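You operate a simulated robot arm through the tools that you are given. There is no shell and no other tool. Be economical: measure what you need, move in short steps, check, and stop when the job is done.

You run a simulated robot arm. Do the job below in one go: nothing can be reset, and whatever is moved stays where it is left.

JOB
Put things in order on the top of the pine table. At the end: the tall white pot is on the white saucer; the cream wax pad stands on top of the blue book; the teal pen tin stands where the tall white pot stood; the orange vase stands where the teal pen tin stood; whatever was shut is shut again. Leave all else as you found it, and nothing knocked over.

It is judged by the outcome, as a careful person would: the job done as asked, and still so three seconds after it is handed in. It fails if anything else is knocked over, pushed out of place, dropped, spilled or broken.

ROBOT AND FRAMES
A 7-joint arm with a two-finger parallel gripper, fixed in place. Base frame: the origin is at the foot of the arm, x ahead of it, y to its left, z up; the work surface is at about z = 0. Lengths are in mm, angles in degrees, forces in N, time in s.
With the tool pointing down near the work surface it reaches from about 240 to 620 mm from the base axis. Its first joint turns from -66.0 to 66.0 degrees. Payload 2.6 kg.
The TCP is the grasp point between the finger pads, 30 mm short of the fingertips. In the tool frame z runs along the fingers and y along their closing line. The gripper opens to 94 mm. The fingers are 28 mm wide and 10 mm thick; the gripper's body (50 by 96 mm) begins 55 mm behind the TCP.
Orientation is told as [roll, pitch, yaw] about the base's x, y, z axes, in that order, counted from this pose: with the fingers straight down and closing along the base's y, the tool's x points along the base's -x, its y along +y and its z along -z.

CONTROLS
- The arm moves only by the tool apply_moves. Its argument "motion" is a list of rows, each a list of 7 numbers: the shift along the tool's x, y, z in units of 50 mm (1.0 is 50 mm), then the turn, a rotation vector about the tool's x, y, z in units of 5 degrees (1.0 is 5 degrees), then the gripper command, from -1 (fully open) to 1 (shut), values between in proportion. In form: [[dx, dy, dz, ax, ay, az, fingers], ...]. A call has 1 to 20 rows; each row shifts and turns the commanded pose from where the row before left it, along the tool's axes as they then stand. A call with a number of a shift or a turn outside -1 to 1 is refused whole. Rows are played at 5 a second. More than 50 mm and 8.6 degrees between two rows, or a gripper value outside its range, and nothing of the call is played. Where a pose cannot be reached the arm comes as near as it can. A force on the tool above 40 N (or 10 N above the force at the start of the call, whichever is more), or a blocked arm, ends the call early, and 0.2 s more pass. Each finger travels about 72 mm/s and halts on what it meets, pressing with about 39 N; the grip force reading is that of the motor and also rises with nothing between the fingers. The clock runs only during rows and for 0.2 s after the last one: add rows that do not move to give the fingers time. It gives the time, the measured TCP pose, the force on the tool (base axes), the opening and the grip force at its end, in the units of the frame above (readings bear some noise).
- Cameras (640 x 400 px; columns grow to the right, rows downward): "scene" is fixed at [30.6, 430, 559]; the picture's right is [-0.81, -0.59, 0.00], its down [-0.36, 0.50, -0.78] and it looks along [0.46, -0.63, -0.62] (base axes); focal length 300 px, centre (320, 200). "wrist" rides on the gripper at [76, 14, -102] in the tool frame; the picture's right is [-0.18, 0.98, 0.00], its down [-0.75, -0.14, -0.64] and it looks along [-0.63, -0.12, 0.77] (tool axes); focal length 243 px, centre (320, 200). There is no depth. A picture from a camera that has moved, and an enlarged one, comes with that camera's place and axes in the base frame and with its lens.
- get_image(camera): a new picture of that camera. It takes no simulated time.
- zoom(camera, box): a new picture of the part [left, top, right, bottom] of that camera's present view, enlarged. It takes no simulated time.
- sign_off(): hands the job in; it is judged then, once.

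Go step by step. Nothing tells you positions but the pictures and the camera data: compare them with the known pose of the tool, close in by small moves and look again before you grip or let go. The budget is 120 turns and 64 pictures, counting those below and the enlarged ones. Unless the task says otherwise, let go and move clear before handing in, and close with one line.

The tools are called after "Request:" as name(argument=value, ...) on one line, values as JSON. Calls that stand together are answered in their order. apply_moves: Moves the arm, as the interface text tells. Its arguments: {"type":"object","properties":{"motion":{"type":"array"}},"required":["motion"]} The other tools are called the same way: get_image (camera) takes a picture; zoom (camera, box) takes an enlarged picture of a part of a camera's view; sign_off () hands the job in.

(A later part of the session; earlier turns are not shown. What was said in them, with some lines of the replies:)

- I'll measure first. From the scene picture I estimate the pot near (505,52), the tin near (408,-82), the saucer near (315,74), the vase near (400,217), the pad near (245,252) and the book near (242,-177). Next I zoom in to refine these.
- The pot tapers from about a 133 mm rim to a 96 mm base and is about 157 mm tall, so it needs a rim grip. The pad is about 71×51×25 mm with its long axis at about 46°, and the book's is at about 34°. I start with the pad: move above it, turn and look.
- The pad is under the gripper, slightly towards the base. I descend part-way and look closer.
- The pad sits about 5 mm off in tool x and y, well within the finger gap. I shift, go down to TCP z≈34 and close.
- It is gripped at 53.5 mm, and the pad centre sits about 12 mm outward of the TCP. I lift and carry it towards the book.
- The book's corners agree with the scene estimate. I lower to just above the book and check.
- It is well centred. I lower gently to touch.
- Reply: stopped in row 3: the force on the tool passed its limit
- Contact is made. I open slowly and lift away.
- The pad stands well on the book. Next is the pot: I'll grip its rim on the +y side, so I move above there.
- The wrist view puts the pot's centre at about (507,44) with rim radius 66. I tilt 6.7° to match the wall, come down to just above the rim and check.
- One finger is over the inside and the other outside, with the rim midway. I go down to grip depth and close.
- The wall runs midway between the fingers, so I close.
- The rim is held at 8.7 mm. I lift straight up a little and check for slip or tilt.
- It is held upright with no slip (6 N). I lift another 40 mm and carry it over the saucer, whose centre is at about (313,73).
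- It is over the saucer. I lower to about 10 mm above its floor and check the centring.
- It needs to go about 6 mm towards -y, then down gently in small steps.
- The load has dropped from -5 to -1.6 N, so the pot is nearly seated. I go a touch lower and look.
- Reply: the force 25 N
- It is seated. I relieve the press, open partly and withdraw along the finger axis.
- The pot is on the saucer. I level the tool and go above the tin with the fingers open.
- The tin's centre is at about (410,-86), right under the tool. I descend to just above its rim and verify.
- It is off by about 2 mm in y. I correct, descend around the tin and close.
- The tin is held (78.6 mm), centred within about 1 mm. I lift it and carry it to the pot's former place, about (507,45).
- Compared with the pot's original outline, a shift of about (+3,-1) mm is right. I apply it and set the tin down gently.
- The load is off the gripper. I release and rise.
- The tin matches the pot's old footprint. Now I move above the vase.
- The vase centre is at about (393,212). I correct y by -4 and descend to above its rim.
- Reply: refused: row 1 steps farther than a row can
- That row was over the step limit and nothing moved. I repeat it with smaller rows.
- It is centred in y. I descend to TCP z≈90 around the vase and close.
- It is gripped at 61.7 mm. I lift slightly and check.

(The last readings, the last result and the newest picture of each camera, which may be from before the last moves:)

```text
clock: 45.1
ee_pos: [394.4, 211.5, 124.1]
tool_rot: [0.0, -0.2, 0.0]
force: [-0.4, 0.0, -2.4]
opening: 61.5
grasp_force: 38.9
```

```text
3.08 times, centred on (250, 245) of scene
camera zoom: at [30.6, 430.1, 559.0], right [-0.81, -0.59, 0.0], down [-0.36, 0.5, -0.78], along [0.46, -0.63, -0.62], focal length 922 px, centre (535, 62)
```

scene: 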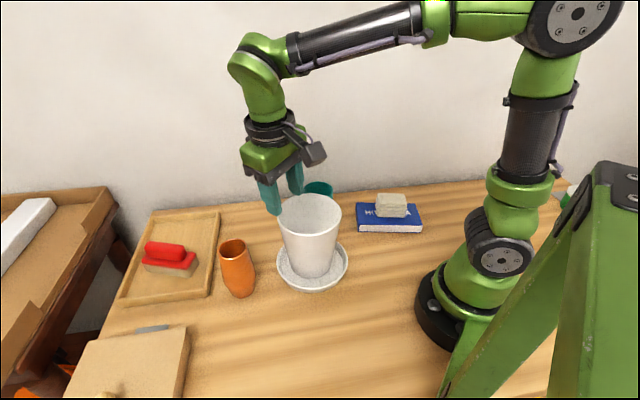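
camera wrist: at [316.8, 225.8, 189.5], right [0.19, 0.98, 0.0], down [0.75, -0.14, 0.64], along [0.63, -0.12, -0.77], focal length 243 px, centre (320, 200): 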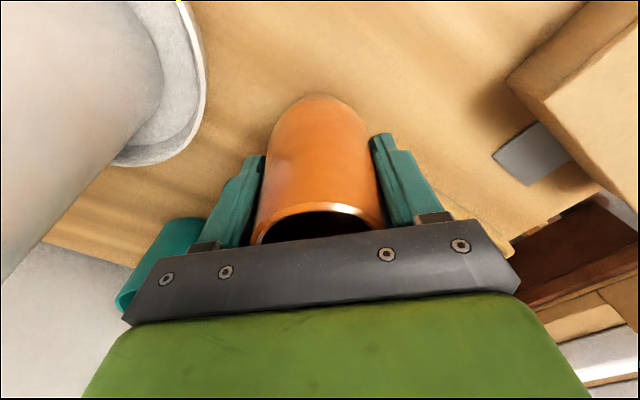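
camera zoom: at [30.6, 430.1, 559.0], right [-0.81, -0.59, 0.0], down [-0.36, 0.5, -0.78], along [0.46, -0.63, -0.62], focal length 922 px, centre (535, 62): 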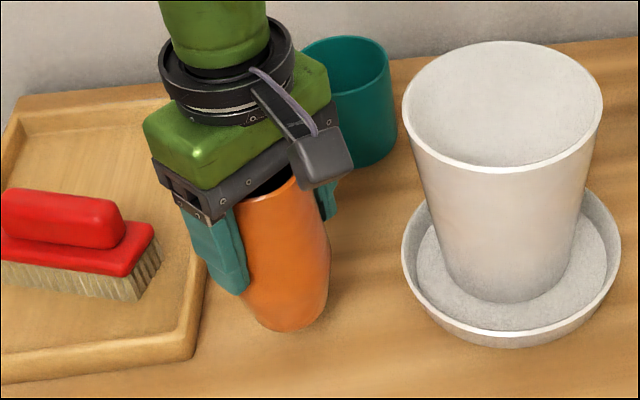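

The vase is held firmly and upright. I raise it above pot height, carry it to the tin's old place at about (410,-85) and come part-way down.

Request:
apply_moves(motion=[[0, 0, -0.8, 0, 0, 0, 0.6], [0, 0, -0.8, 0, 0, 0, 0.6], [0, 0, -0.8, 0, 0, 0, 0.6], [0, 0, -0.8, 0, 0, 0, 0.6], [-0.044, -0.741, 0, 0, 0, 0, 0.6], [-0.044, -0.741, 0, 0, 0, 0, 0.6], [-0.044, -0.741, 0, 0, 0, 0, 0.6], [-0.044, -0.741, 0, 0, 0, 0, 0.6], [-0.044, -0.741, 0, 0, 0, 0, 0.6], [-0.044, -0.741, 0, 0, 0, 0, 0.6], [-0.044, -0.741, 0, 0, 0, 0, 0.6], [-0.044, -0.741, 0, 0, 0, 0, 0.6], [0, 0, 0, 0, 0, 0, 0.6], [0, 0, 0.8, 0, 0, 0, 0.6], [0, 0, 0.8, 0, 0, 0, 0.6], [0, 0, 0.8, 0, 0, 0, 0.6], [0, 0, 0.8, 0, 0, 0, 0.6], [0, 0, 0.5, 0, 0, 0, 0.6], [0, 0, 0, 0, 0, 0, 0.6]])

Request:
zoom(camera="scene", box=[240, 130, 400, 230])

Request:
get_image(camera="wrist")

```text
clock: 49.1
ee_pos: [412.1, -85.4, 99.6]
tool_rot: [0.1, -0.2, -0.1]
force: [-0.4, 0.5, -1.5]
opening: 61.9
grasp_force: 38.9
```

```text
4.00 times, centred on (320, 180) of scene
camera zoom: at [30.6, 430.0, 559.0], right [-0.81, -0.59, 0.0], down [-0.36, 0.5, -0.78], along [0.46, -0.63, -0.62], focal length 1199 px, centre (320, 280)
```

zoom: 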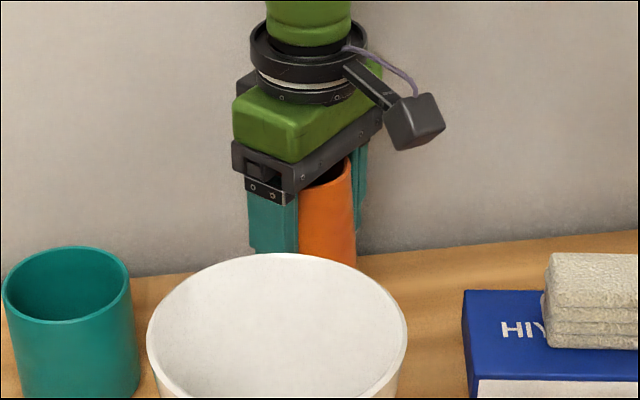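

```text
20 pictures are left
camera wrist: at [334.6, -70.2, 202.2], right [0.19, 0.98, 0.0], down [0.75, -0.14, 0.64], along [0.63, -0.12, -0.77], focal length 243 px, centre (320, 200)
```

wrist: 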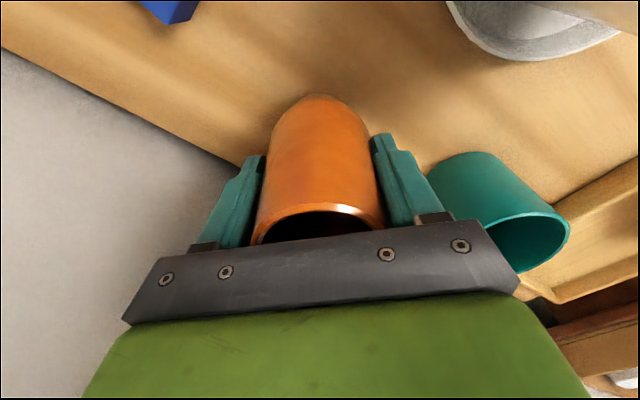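

It is in position, about 12 mm above the table. I lower gently.

Request:
apply_moves(motion=[[0, 0, 0.12, 0, 0, 0, 0.6], [0, 0, 0.06, 0, 0, 0, 0.6], [0, 0, 0.04, 0, 0, 0, 0.6], [0, 0, 0.02, 0, 0, 0, 0.6], [0, 0, 0, 0, 0, 0, 0.6]])

```text
clock: 50.3
ee_pos: [412.3, -84.0, 88.9]
tool_rot: [0.1, -0.1, -0.1]
force: [0.1, 0.3, -2.1]
opening: 61.5
grasp_force: 39.0
```

Request:
apply_moves(motion=[[0, 0, 0.02, 0, 0, 0, 0.6], [0, 0, 0.01, 0, 0, 0, 0.6], [0, 0, 0, 0, 0, 0, 0.6]])

```text
clock: 51.1
ee_pos: [411.2, -85.0, 88.7]
tool_rot: [0.0, -0.2, -0.1]
force: [-1.4, -0.9, 9.3]
opening: 62.0
grasp_force: 39.1
```

The vase is on the table, shown by the +9 N contact reading. I release, rise straight up and look.

Request:
apply_moves(motion=[[0, 0, 0, 0, 0, 0, 0], [0, 0, 0, 0, 0, 0, -0.5], [0, 0, 0, 0, 0, 0, -0.9], [0, 0, 0, 0, 0, 0, -0.9], [0, 0, -0.4, 0, 0, 0, -0.9], [0, 0, -0.9, 0, 0, 0, -0.9], [0, 0, -1, 0, 0, 0, -0.9], [0, 0, -1, 0, 0, 0, -0.9], [0, 0, -0.9, 0, 0, 0, -0.9], [0, 0, 0, 0, 0, 0, -0.9]])

Request:
get_image(camera="scene")

Request:
get_image(camera="wrist")

```text
clock: 53.3
ee_pos: [408.1, -85.1, 297.6]
tool_rot: [0.0, -0.1, -0.1]
force: [-0.1, 0.4, 0.0]
opening: 89.3
grasp_force: 0.2
```

```text
19 pictures are left
```

scene: 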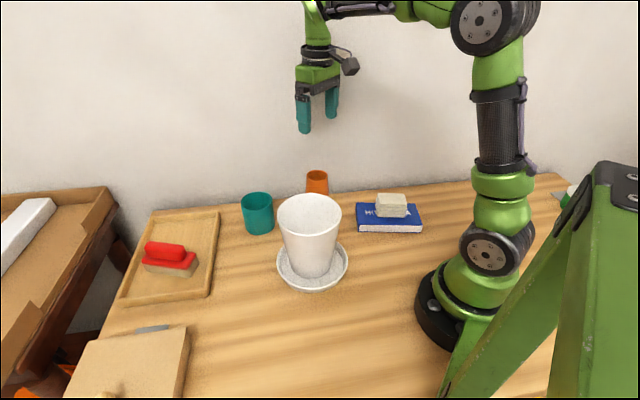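

```text
18 pictures are left
camera wrist: at [330.9, -70.6, 399.7], right [0.19, 0.98, 0.0], down [0.75, -0.14, 0.64], along [0.63, -0.12, -0.77], focal length 243 px, centre (320, 200)
```

wrist: 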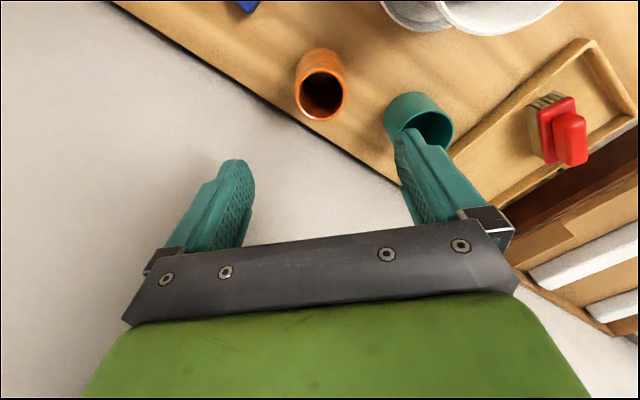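

All four items stand upright in their places, nothing was opened, and the arm is clear, so I hand the job in.

Request:
sign_off()

```text
The job is handed in.
```

The job is handed in: the pot is on the saucer, the wax pad on the blue book, the tin where the pot stood and the vase where the tin stood; nothing shut was opened, and nothing else looks out of place in the last pictures.
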